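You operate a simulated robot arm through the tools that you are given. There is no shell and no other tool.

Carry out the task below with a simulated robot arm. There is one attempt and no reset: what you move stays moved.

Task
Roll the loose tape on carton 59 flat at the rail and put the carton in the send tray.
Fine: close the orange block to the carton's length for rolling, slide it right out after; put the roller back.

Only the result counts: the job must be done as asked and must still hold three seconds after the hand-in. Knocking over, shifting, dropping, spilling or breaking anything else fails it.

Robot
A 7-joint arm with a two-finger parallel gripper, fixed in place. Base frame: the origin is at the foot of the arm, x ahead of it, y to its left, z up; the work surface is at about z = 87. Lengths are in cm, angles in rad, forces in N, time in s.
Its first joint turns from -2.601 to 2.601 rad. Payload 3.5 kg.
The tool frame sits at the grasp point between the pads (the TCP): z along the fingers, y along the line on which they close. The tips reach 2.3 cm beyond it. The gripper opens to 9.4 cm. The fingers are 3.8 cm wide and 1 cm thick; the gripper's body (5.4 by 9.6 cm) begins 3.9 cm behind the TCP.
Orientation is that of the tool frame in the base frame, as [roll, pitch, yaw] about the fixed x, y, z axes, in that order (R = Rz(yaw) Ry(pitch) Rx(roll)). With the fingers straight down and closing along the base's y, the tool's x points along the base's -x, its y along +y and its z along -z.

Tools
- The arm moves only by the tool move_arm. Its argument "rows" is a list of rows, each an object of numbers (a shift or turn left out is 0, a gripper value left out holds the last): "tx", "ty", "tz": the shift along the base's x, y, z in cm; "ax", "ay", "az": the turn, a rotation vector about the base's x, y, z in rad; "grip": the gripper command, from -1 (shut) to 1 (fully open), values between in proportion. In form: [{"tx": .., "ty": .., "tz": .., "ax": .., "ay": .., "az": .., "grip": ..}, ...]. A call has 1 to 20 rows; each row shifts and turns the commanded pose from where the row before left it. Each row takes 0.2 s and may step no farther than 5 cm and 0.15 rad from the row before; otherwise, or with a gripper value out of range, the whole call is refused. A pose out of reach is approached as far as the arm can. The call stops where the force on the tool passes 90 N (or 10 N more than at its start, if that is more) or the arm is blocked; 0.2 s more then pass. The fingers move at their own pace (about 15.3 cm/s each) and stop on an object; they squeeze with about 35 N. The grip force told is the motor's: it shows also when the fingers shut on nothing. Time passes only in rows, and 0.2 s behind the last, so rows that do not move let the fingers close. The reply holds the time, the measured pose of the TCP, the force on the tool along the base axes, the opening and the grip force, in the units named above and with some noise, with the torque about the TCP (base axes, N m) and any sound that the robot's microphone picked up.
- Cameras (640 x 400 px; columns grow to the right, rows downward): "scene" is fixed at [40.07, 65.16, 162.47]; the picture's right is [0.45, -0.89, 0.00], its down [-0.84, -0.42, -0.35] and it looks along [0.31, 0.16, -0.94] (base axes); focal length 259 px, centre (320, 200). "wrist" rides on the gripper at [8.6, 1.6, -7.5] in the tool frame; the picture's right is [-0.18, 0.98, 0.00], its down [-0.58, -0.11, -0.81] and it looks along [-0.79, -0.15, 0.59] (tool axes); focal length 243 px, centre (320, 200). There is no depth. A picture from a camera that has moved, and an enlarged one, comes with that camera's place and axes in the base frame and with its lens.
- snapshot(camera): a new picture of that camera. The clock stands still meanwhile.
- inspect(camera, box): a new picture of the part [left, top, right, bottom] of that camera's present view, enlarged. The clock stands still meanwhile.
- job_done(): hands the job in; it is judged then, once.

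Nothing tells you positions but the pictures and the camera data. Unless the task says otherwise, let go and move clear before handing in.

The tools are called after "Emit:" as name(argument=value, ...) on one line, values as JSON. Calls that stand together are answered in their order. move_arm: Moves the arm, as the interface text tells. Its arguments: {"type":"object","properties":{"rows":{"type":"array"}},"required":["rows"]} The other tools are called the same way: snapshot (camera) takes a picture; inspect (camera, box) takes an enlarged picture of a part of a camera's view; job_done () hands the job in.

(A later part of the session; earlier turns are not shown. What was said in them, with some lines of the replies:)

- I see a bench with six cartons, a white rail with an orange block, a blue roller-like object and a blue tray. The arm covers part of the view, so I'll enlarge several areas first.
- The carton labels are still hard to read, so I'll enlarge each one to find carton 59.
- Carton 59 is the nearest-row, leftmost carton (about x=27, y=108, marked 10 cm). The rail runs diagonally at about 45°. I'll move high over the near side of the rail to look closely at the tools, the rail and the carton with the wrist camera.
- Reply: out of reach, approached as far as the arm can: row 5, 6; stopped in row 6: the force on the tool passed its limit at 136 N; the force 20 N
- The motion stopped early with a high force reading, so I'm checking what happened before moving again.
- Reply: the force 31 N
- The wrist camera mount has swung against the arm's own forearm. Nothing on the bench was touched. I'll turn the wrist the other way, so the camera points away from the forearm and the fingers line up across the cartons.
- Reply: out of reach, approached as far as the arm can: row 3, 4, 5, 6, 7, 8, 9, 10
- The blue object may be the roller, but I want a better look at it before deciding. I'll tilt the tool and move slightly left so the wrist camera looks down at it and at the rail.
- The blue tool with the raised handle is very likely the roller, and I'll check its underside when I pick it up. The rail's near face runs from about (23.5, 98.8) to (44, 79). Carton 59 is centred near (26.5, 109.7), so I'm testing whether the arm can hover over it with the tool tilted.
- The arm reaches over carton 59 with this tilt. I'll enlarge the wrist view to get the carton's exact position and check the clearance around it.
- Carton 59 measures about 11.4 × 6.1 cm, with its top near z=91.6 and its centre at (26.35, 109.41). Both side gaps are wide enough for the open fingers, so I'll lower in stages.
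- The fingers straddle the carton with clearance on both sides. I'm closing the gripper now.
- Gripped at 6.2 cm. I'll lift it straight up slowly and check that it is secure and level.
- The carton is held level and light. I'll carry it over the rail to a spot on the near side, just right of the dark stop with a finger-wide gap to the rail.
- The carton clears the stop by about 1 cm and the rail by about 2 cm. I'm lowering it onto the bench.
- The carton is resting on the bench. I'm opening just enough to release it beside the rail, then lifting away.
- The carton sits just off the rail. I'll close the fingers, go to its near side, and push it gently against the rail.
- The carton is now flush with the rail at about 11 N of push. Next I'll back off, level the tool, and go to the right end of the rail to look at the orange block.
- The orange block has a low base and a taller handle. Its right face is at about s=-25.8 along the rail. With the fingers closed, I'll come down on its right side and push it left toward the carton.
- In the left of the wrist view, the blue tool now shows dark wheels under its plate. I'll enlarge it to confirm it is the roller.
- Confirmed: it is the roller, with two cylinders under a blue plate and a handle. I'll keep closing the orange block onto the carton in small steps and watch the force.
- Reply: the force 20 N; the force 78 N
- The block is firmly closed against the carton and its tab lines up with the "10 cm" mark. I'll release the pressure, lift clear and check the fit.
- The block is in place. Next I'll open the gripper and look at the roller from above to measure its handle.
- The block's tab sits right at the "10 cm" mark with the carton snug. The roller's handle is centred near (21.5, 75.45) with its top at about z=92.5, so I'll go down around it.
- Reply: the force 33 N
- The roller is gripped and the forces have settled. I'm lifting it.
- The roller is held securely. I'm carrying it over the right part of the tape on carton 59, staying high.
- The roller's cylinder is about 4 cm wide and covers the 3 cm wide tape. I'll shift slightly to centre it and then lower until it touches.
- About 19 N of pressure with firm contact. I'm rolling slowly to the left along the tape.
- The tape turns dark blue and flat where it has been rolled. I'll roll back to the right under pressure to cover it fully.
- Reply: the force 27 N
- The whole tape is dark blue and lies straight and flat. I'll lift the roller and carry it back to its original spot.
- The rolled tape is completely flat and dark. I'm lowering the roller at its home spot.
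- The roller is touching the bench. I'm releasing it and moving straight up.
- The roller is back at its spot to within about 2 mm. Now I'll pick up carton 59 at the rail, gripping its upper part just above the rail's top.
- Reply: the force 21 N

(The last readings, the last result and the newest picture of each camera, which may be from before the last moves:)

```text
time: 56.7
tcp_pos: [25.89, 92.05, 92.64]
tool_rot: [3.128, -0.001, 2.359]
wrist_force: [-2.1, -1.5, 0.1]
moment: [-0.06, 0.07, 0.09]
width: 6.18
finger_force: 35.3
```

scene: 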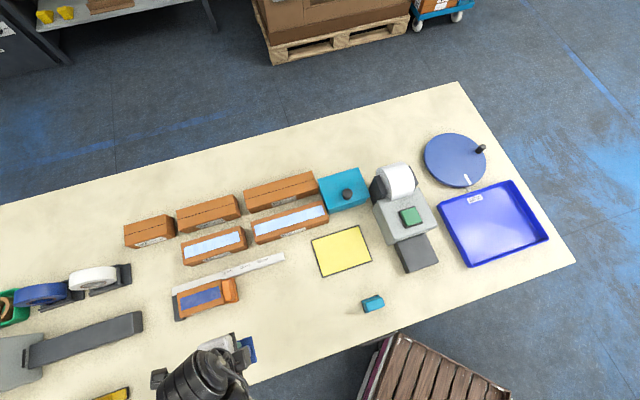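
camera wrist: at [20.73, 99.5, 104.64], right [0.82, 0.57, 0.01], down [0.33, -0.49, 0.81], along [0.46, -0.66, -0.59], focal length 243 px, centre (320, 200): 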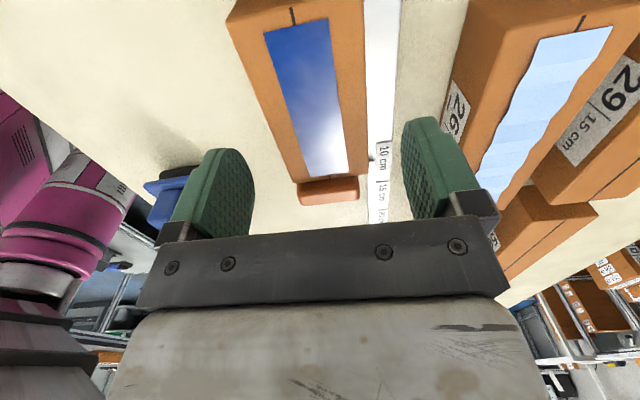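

The grip is balanced now. I'm lifting the carton straight up, slowly.

Emit:
move_arm(rows=[{"tz": 0.4}, {"tz": 0.6}, {"tz": 1}, {"tz": 2}, {"tz": 2}, {"tz": 2}, {"tz": 2}])

Emit:
snapshot(camera="wrist")

Emit:
snapshot(camera="scene")

```text
time: 58.3
tcp_pos: [25.85, 92.12, 102.67]
tool_rot: [3.13, -0.001, 2.356]
wrist_force: [-0.3, -0.5, -2.1]
moment: [-0.01, 0.01, -0.04]
width: 6.21
finger_force: 35.4
```

```text
taken
camera wrist: at [20.66, 99.34, 110.17], right [0.82, 0.57, 0.01], down [0.33, -0.49, 0.81], along [0.46, -0.66, -0.59], focal length 243 px, centre (320, 200)
```

wrist: 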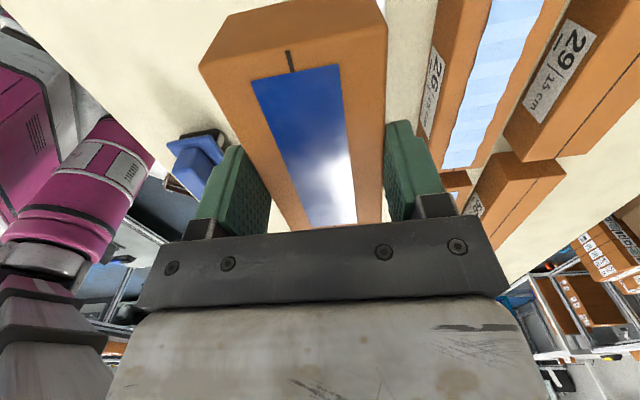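

```text
taken
```

scene: 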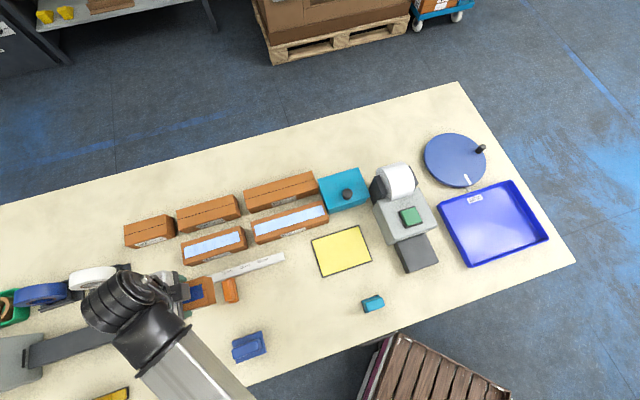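

The carton is held stably and weighs about 2 N. I'll raise it a bit and carry it along the bench towards the send tray, centred at about (80.8, 29.8), keeping above the label printer.

Emit:
move_arm(rows=[{"tz": 2}, {"tz": 2.5}, {"tx": 2.6, "ty": -2.95}, {"tx": 2.6, "ty": -2.95}, {"tx": 2.6, "ty": -2.95}, {"tx": 2.6, "ty": -2.95}, {"tx": 2.6, "ty": -2.95}, {"tx": 2.6, "ty": -2.95}, {"tx": 2.6, "ty": -2.95}, {"tx": 2.6, "ty": -2.95}, {"tx": 2.6, "ty": -2.95}, {"tx": 2.6, "ty": -2.95}])

Emit:
snapshot(camera="scene")

Emit:
snapshot(camera="wrist")

```text
time: 60.9
tcp_pos: [51.76, 62.46, 107.22]
tool_rot: [3.131, 0.0, 2.359]
wrist_force: [0.1, 0.3, -3.1]
moment: [0.03, 0.01, 0.02]
width: 6.16
finger_force: 34.8
```

```text
taken
```

scene: 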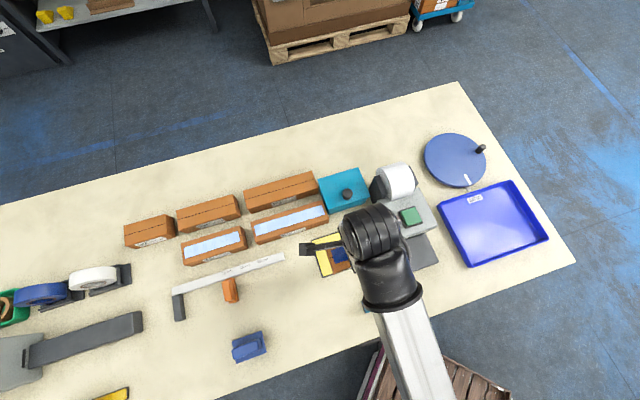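

```text
taken
camera wrist: at [46.49, 69.82, 114.71], right [0.82, 0.57, 0.01], down [0.33, -0.49, 0.81], along [0.46, -0.66, -0.59], focal length 243 px, centre (320, 200)
```

wrist: 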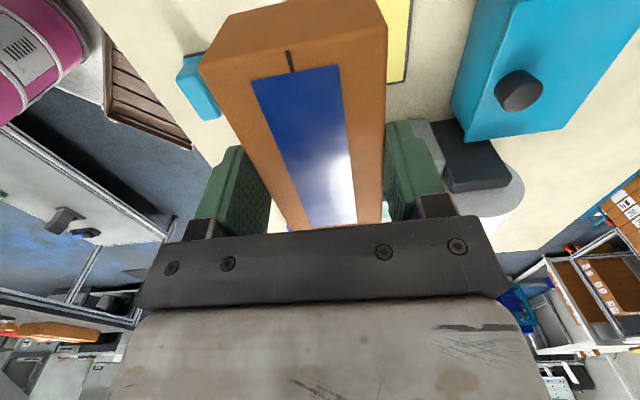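

Emit:
move_arm(rows=[{"tx": 2.6, "ty": -3.0}, {"tx": 2.6, "ty": -3.0}, {"tx": 2.6, "ty": -3.0}, {"tx": 2.6, "ty": -3.0}, {"tx": 2.6, "ty": -3.0}, {"tx": 2.6, "ty": -3.0}, {"tx": 2.6, "ty": -3.0}, {"tx": 2.6, "ty": -3.0}, {"tx": 2.6, "ty": -3.0}, {"tx": 2.6, "ty": -2.9}, {"tx": 2.6, "ty": -2.6}])

Emit:
snapshot(camera="scene")

Emit:
snapshot(camera="wrist")

```text
time: 63.3
tcp_pos: [80.53, 30.15, 106.99]
tool_rot: [3.132, 0.0, 2.36]
wrist_force: [-0.2, 0.0, -2.7]
moment: [0.01, 0.03, -0.01]
width: 6.15
finger_force: 35.1
```

```text
taken
```

scene: 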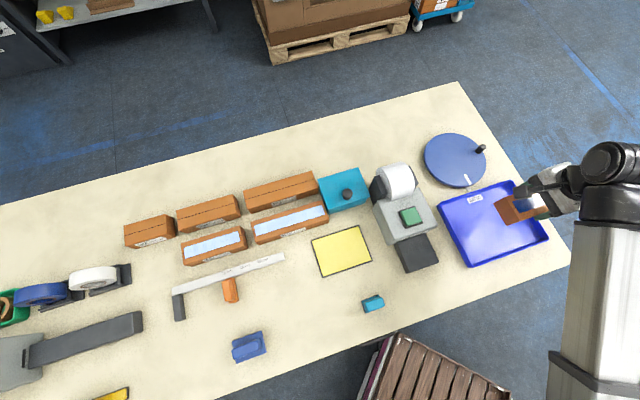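

```text
taken
camera wrist: at [75.31, 37.47, 114.56], right [0.82, 0.57, 0.01], down [0.33, -0.49, 0.81], along [0.46, -0.66, -0.59], focal length 243 px, centre (320, 200)
```

wrist: 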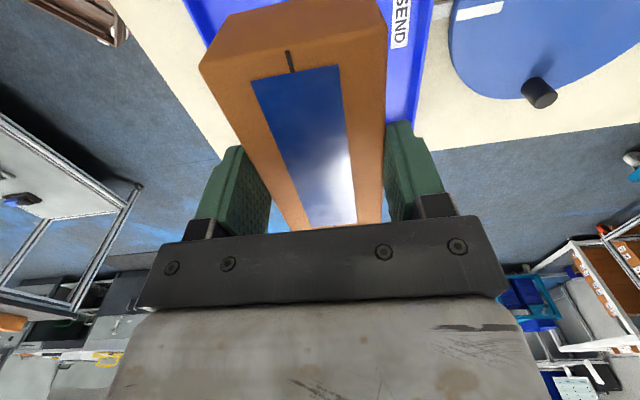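

The carton is above the middle of the send tray. I'm lowering it in stages.

Emit:
move_arm(rows=[{"tz": -2.5}, {"tz": -2.5}, {"tz": -2.5}, {"tz": -2}, {"tz": -1.5}])

Emit:
snapshot(camera="scene")

Emit:
snapshot(camera="wrist")

```text
time: 64.5
tcp_pos: [80.34, 29.93, 96.03]
tool_rot: [3.129, 0.001, 2.358]
wrist_force: [-0.5, 0.8, -2.2]
moment: [0.01, 0.02, 0.02]
width: 6.13
finger_force: 34.7
```

```text
taken
```

scene: 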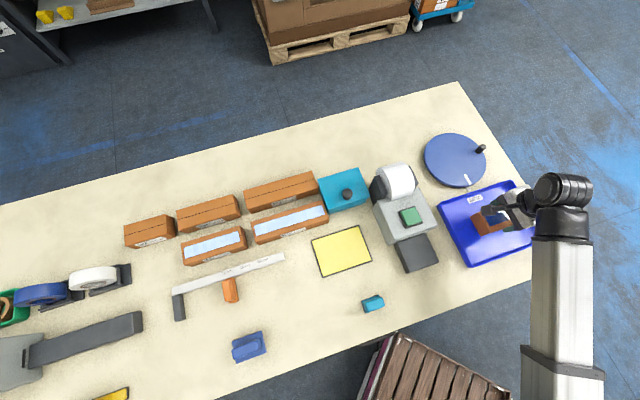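

```text
taken
camera wrist: at [75.19, 37.33, 103.6], right [0.82, 0.57, 0.01], down [0.33, -0.49, 0.81], along [0.46, -0.66, -0.59], focal length 243 px, centre (320, 200)
```

wrist: 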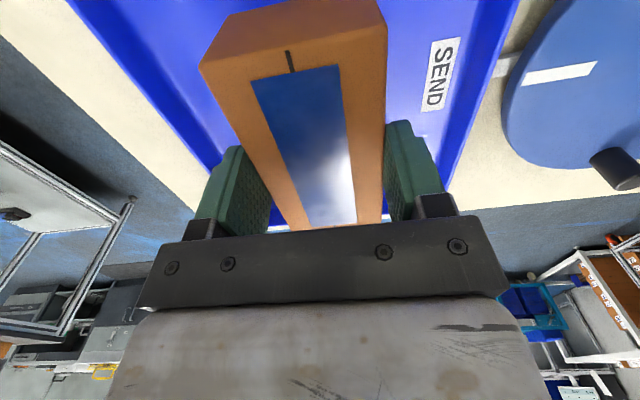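

Emit:
move_arm(rows=[{"tz": -1.2}, {"tz": -0.6}, {"tz": -0.3}])

```text
time: 65.3
tcp_pos: [80.35, 30.0, 93.93]
tool_rot: [3.132, 0.001, 2.358]
wrist_force: [0.3, -0.4, -2.6]
moment: [0.02, 0.05, 0.0]
width: 6.14
finger_force: 35.3
```

Emit:
move_arm(rows=[{"tz": -0.25}, {"tz": -0.2}, {"tz": -0.1}])

```text
time: 66.1
tcp_pos: [80.4, 30.04, 93.28]
tool_rot: [3.13, 0.0, 2.358]
wrist_force: [-0.3, 0.5, -2.8]
moment: [0.0, 0.01, -0.02]
width: 6.15
finger_force: 34.8
```

Emit:
move_arm(rows=[{"tz": -0.15}, {"tz": -0.12}])

```text
time: 66.7
tcp_pos: [80.42, 30.03, 93.04]
tool_rot: [3.131, -0.001, 2.357]
wrist_force: [1.0, 0.0, -2.6]
moment: [0.0, -0.02, -0.01]
width: 6.18
finger_force: 35.1
```

Emit:
move_arm(rows=[{"tz": -0.12}, {"tz": -0.1}])

```text
time: 67.3
tcp_pos: [80.51, 30.14, 92.84]
tool_rot: [3.131, 0.0, 2.358]
wrist_force: [0.8, 0.2, 16.3]
moment: [-0.38, 0.38, 0.02]
width: 6.13
finger_force: 35.3
```

The carton has touched down in the tray. I'll ease off slightly, release and lift clear.

Emit:
move_arm(rows=[{"tz": 0.12}, {"grip": 0.7}, {"grip": 0.7}, {"tz": 1}, {"tz": 2}, {"tz": 3}, {"tz": 3}, {"tz": 3}])

Emit:
snapshot(camera="wrist")

Emit:
snapshot(camera="scene")

```text
time: 69.1
tcp_pos: [80.65, 30.03, 105.11]
tool_rot: [3.132, 0.0, 2.358]
wrist_force: [0.0, 0.1, -0.5]
moment: [-0.02, 0.01, 0.0]
width: 7.97
finger_force: 0.0
```

```text
taken
camera wrist: at [75.42, 37.27, 112.64], right [0.82, 0.57, 0.01], down [0.33, -0.49, 0.81], along [0.46, -0.66, -0.59], focal length 243 px, centre (320, 200)
```

wrist: 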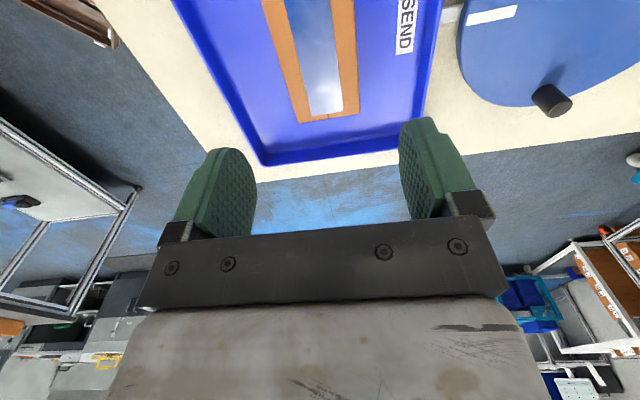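

```text
taken
```

scene: 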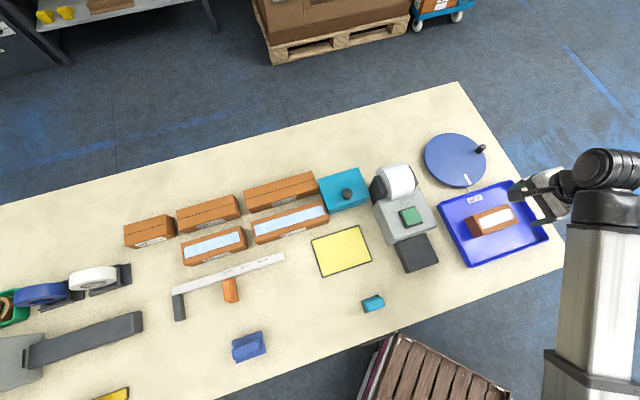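

Carton 59 is lying flat in the send tray. Now I'll close the fingers and travel back to the left side of the orange block so I can slide it fully out to the right.

Emit:
move_arm(rows=[{"tz": 2, "grip": -1}, {"tx": -2.8, "ty": 3.2}, {"tx": -2.8, "ty": 3.2}, {"tx": -2.8, "ty": 3.2}, {"tx": -2.8, "ty": 3.2}, {"tx": -2.8, "ty": 3.2}, {"tx": -2.8, "ty": 3.2}, {"tx": -2.8, "ty": 3.2}, {"tx": -2.8, "ty": 3.2}, {"tx": -2.8, "ty": 3.2}, {"tx": -2.8, "ty": 3.2}, {"tx": -2.8, "ty": 3.2}, {"tx": -2.8, "ty": 3.2}, {"tx": -2.8, "ty": 3.2}, {"tx": -2.8, "ty": 3.2}, {"tx": -2.8, "ty": 3.2}, {"tx": -2.8, "ty": 3.2}, {"tx": -2.8, "ty": 3.2}, {"tx": -2.6, "ty": 3.0}, {"tx": -2.75, "ty": 2.75}])

Emit:
snapshot(camera="wrist")

Emit:
snapshot(camera="scene")

```text
time: 73.3
tcp_pos: [27.41, 90.25, 106.96]
tool_rot: [3.13, -0.001, 2.357]
wrist_force: [-0.3, -0.5, -0.7]
moment: [0.0, 0.02, -0.01]
width: 0.0
finger_force: 35.0
```

```text
taken
camera wrist: at [22.26, 97.49, 114.58], right [0.82, 0.57, 0.01], down [0.33, -0.49, 0.81], along [0.46, -0.66, -0.59], focal length 243 px, centre (320, 200)
```

wrist: 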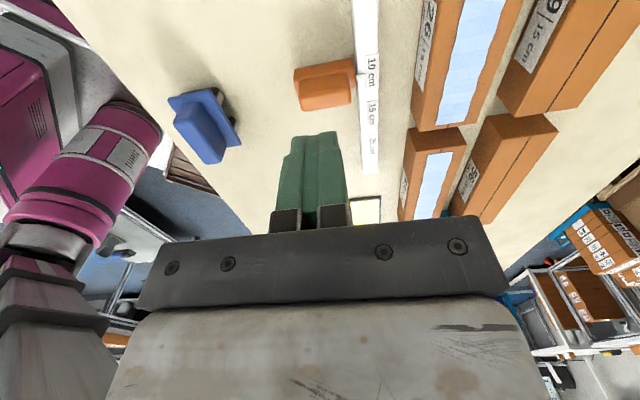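

```text
taken
```

scene: 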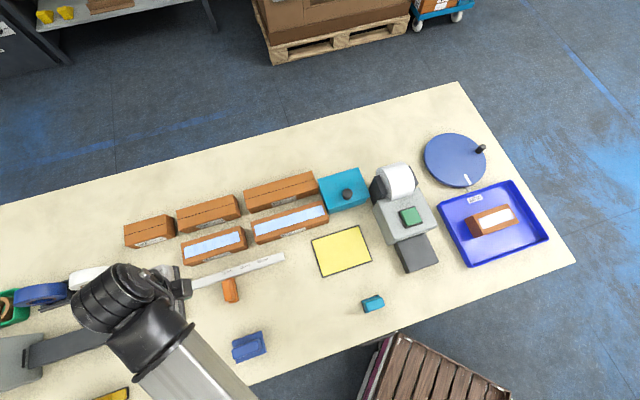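

Emit:
move_arm(rows=[{"tz": -4}, {"tz": -4}, {"tz": -4}, {"tz": -2.5}, {"tz": -1.5}, {"tz": -0.5}])

Emit:
inspect(camera="wrist", box=[180, 0, 480, 220])

```text
time: 74.7
tcp_pos: [27.45, 90.16, 90.65]
tool_rot: [3.13, 0.001, 2.358]
wrist_force: [-0.2, -0.6, -0.2]
moment: [-0.01, 0.01, -0.02]
width: 0.0
finger_force: 34.9
```

```text
1.82 times, centred on (330, 110) of wrist
camera zoom: at [22.35, 97.41, 98.13], right [0.82, 0.57, 0.01], down [0.33, -0.49, 0.81], along [0.46, -0.66, -0.59], focal length 441 px, centre (302, 364)
```

zoom: 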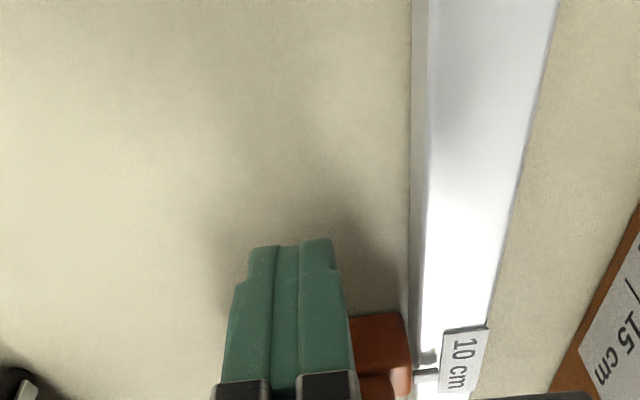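

Emit:
move_arm(rows=[{"tx": 0.6, "ty": -0.6}, {"tx": 0.6, "ty": -0.6}, {"tx": 0.7, "ty": -0.7}, {"tx": 0.7, "ty": -0.7}, {"tx": 0.7, "ty": -0.7}, {"tx": 0.7, "ty": -0.7}, {"tx": 0.7, "ty": -0.7}, {"tx": 0.7, "ty": -0.7}, {"tx": 0.7, "ty": -0.7}, {"tx": 0.7, "ty": -0.7}, {"tx": 0.7, "ty": -0.7}, {"tx": 0.7, "ty": -0.7}])

Emit:
inspect(camera="scene", box=[220, 240, 320, 310])

Emit:
snapshot(camera="wrist")

```text
time: 77.3
tcp_pos: [35.61, 81.89, 90.55]
tool_rot: [3.131, 0.001, 2.357]
wrist_force: [-2.0, 1.9, -0.2]
moment: [0.06, -0.04, -0.06]
width: 0.0
finger_force: 34.6
```

```text
5.71 times, centred on (270, 275) of scene
camera zoom: at [40.07, 65.16, 162.47], right [0.45, -0.89, 0.0], down [-0.84, -0.42, -0.35], along [0.31, 0.16, -0.94], focal length 1480 px, centre (606, -229)
```

zoom: 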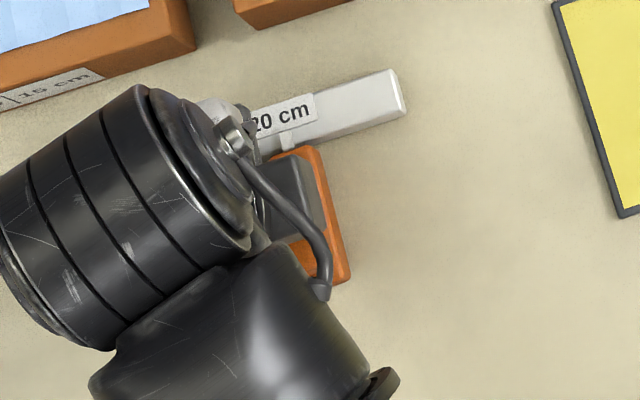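

```text
taken
camera wrist: at [30.47, 89.15, 98.09], right [0.82, 0.57, 0.01], down [0.33, -0.49, 0.81], along [0.46, -0.66, -0.59], focal length 243 px, centre (320, 200)
```

wrist: 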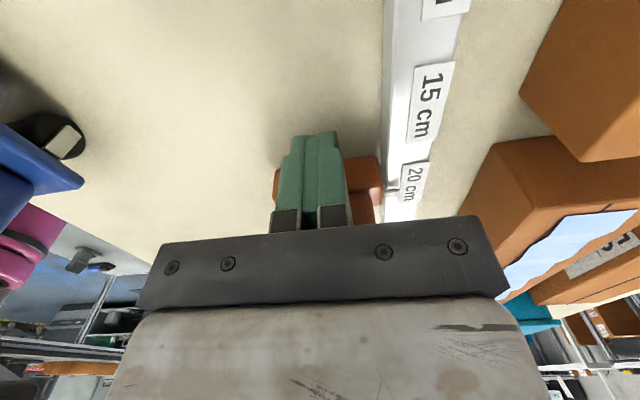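

Emit:
move_arm(rows=[{"tx": 0.6, "ty": -0.6}, {"tx": 0.6, "ty": -0.6}, {"tx": 0.3, "ty": -0.3}, {"tx": 0.2, "ty": -0.2}])

Emit:
inspect(camera="scene", box=[220, 240, 320, 310])

```text
time: 78.3
tcp_pos: [37.46, 80.39, 90.55]
tool_rot: [3.129, -0.001, 2.357]
wrist_force: [-0.1, 1.9, 0.2]
moment: [0.02, 0.01, 0.04]
width: 0.01
finger_force: 35.3
```

```text
5.71 times, centred on (270, 275) of scene
camera zoom: at [40.07, 65.16, 162.47], right [0.45, -0.89, 0.0], down [-0.84, -0.42, -0.35], along [0.31, 0.16, -0.94], focal length 1480 px, centre (606, -229)
```

zoom: 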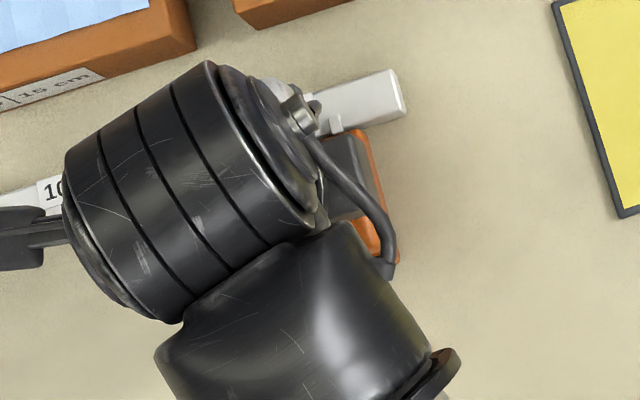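

The block is about 0.5 cm short of its original open position. I'll nudge it further in small steps and feel for the end stop.

Emit:
move_arm(rows=[{"tx": 0.15, "ty": -0.15}, {"tx": 0.15, "ty": -0.15}, {"tx": 0.1, "ty": -0.1}])

Emit:
inspect(camera="scene", box=[220, 240, 320, 310])

```text
time: 79.1
tcp_pos: [37.82, 79.83, 90.59]
tool_rot: [3.128, -0.001, 2.358]
wrist_force: [-0.4, 0.1, 0.3]
moment: [0.0, -0.01, -0.01]
width: 0.01
finger_force: 35.2
```

```text
5.71 times, centred on (270, 275) of scene
camera zoom: at [40.07, 65.16, 162.47], right [0.45, -0.89, 0.0], down [-0.84, -0.42, -0.35], along [0.31, 0.16, -0.94], focal length 1480 px, centre (606, -229)
```

zoom: 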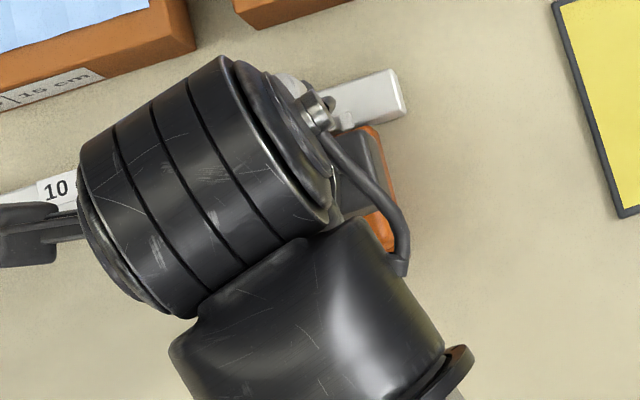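

Emit:
move_arm(rows=[{"tx": 0.12, "ty": -0.12}, {"tx": 0.12, "ty": -0.12}, {"tx": 0.0}])

Emit:
inspect(camera="wrist", box=[240, 80, 480, 230])

```text
time: 79.9
tcp_pos: [37.9, 79.78, 90.4]
tool_rot: [3.13, -0.003, 2.361]
wrist_force: [-16.7, 18.2, 0.1]
moment: [-0.08, -0.2, -0.11]
width: 0.0
finger_force: 34.9
```

```text
2.67 times, centred on (360, 155) of wrist
camera zoom: at [32.67, 87.09, 98.07], right [0.82, 0.57, 0.01], down [0.33, -0.49, 0.8], along [0.46, -0.66, -0.59], focal length 647 px, centre (213, 320)
```

zoom: 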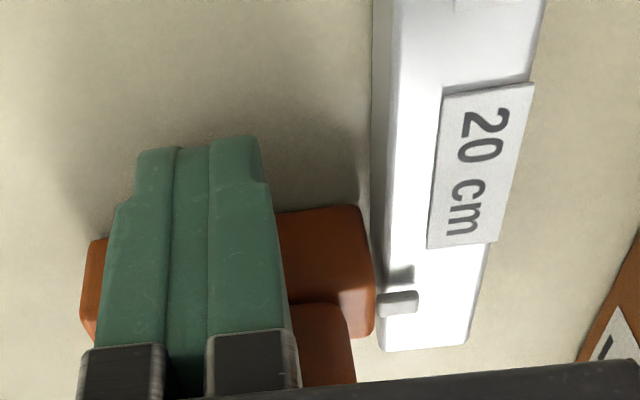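

The block hit its end stop at 25 N, so it is fully out. I'll back off, lift clear and review everything.

Emit:
move_arm(rows=[{"tx": -0.4, "ty": 0.4}, {"tx": -0.8, "ty": 0.8}, {"tx": -0.8, "ty": 0.8}, {"tz": 3}, {"tz": 4}, {"tz": 4}, {"tz": 3}, {"tx": -2, "ty": -3}, {"tx": -2, "ty": -3}, {"tx": -2, "ty": -3}, {"tx": -2, "ty": -2}])

Emit:
snapshot(camera="scene")

Emit:
inspect(camera="scene", box=[250, 245, 310, 292])

Emit:
inspect(camera="scene", box=[420, 160, 560, 280])

```text
time: 82.3
tcp_pos: [27.87, 70.77, 104.51]
tool_rot: [3.132, 0.0, 2.358]
wrist_force: [1.0, -1.0, -0.2]
moment: [-0.02, 0.0, -0.01]
width: 0.01
finger_force: 34.9
```

```text
taken
```

scene: 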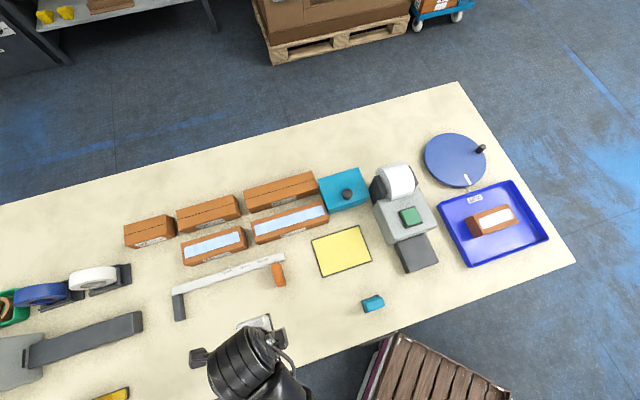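

```text
8.51 times, centred on (280, 268) of scene
camera zoom: at [40.07, 65.16, 162.47], right [0.45, -0.89, 0.0], down [-0.84, -0.42, -0.35], along [0.31, 0.16, -0.94], focal length 2204 px, centre (660, -383)
```

zoom: 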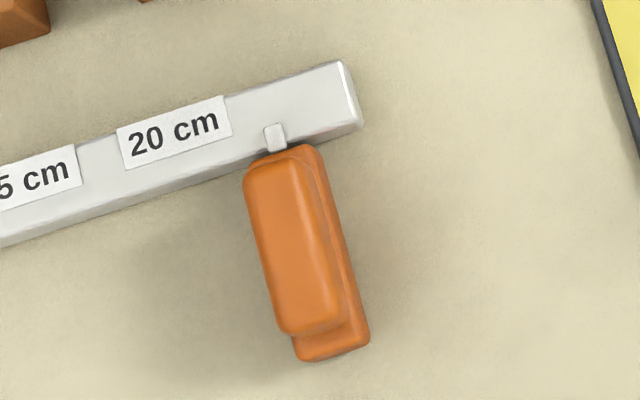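

```text
3.33 times, centred on (490, 220) of scene
camera zoom: at [40.07, 65.16, 162.47], right [0.45, -0.89, 0.0], down [-0.84, -0.42, -0.35], along [0.31, 0.16, -0.94], focal length 863 px, centre (-247, 133)
```

zoom: 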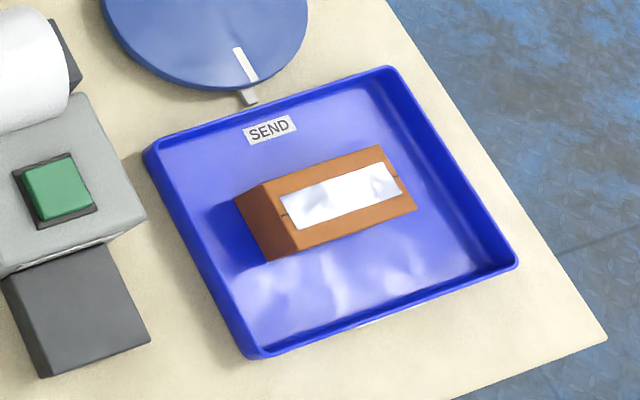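

The orange block is exactly back at its fully open position, and carton 59 lies flat in the send tray. I'll move the arm aside for a last check on the roller.

Emit:
move_arm(rows=[{"tz": 2, "grip": 0}, {"tx": 3, "ty": -3, "tz": 1}, {"tx": 3, "ty": -3}, {"tx": 3, "ty": -3}, {"tx": 3, "ty": -3}, {"tx": 3, "ty": -3}])

Emit:
snapshot(camera="scene")

Emit:
inspect(camera="scene", box=[215, 320, 285, 370])

```text
time: 83.7
tcp_pos: [42.97, 55.41, 107.34]
tool_rot: [3.132, 0.0, 2.357]
wrist_force: [0.3, 0.1, 0.5]
moment: [-0.03, 0.03, -0.02]
width: 4.68
finger_force: 0.0
```

```text
taken
```

scene: 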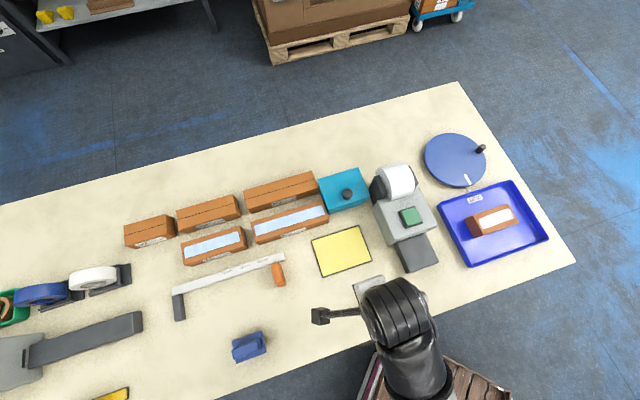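

```text
8.00 times, centred on (250, 345) of scene
camera zoom: at [40.07, 65.16, 162.47], right [0.45, -0.89, 0.0], down [-0.84, -0.42, -0.35], along [0.31, 0.16, -0.94], focal length 2072 px, centre (880, -960)
```

zoom: 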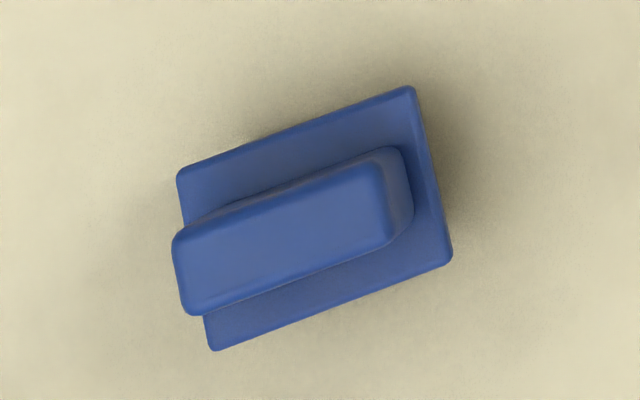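

Everything checks out in the last views:
- **Tape:** rolled flat along its full length.
- **Carton 59:** lying in the send tray.
- **Orange block:** against its open end stop.
- **Roller:** back at its spot.
- **Other items:** none look disturbed; the arm hides the small teal stamp in the last view, but it stayed well above it.

The gripper is empty and clear of the bench, so I'm handing in.

Emit:
job_done()

```text
The job is handed in.
```

Carton 59's tape is rolled flat and the carton is in the send tray. The job is handed in, but I haven't seen the verdict.

- **Rolling:** I set the carton against the rail and closed the orange block onto it. Its tab lined up with the "10 cm" mark. I then rolled the tape left and back right under pressure; its whole length lay flat and dark blue afterwards.
- **Orange block:** it is slid fully out, back against its end stop.
- **Roller:** it is back in its place, within about 2 mm of where it started.
- **Early stop:** near the start the wrist camera mount pressed against the arm's own forearm and halted the motion. Nothing on the bench was touched.
- **Rest of the bench:** nothing else looked moved in the last picture. The arm hid the small teal stamp there, but the gripper was well above it.
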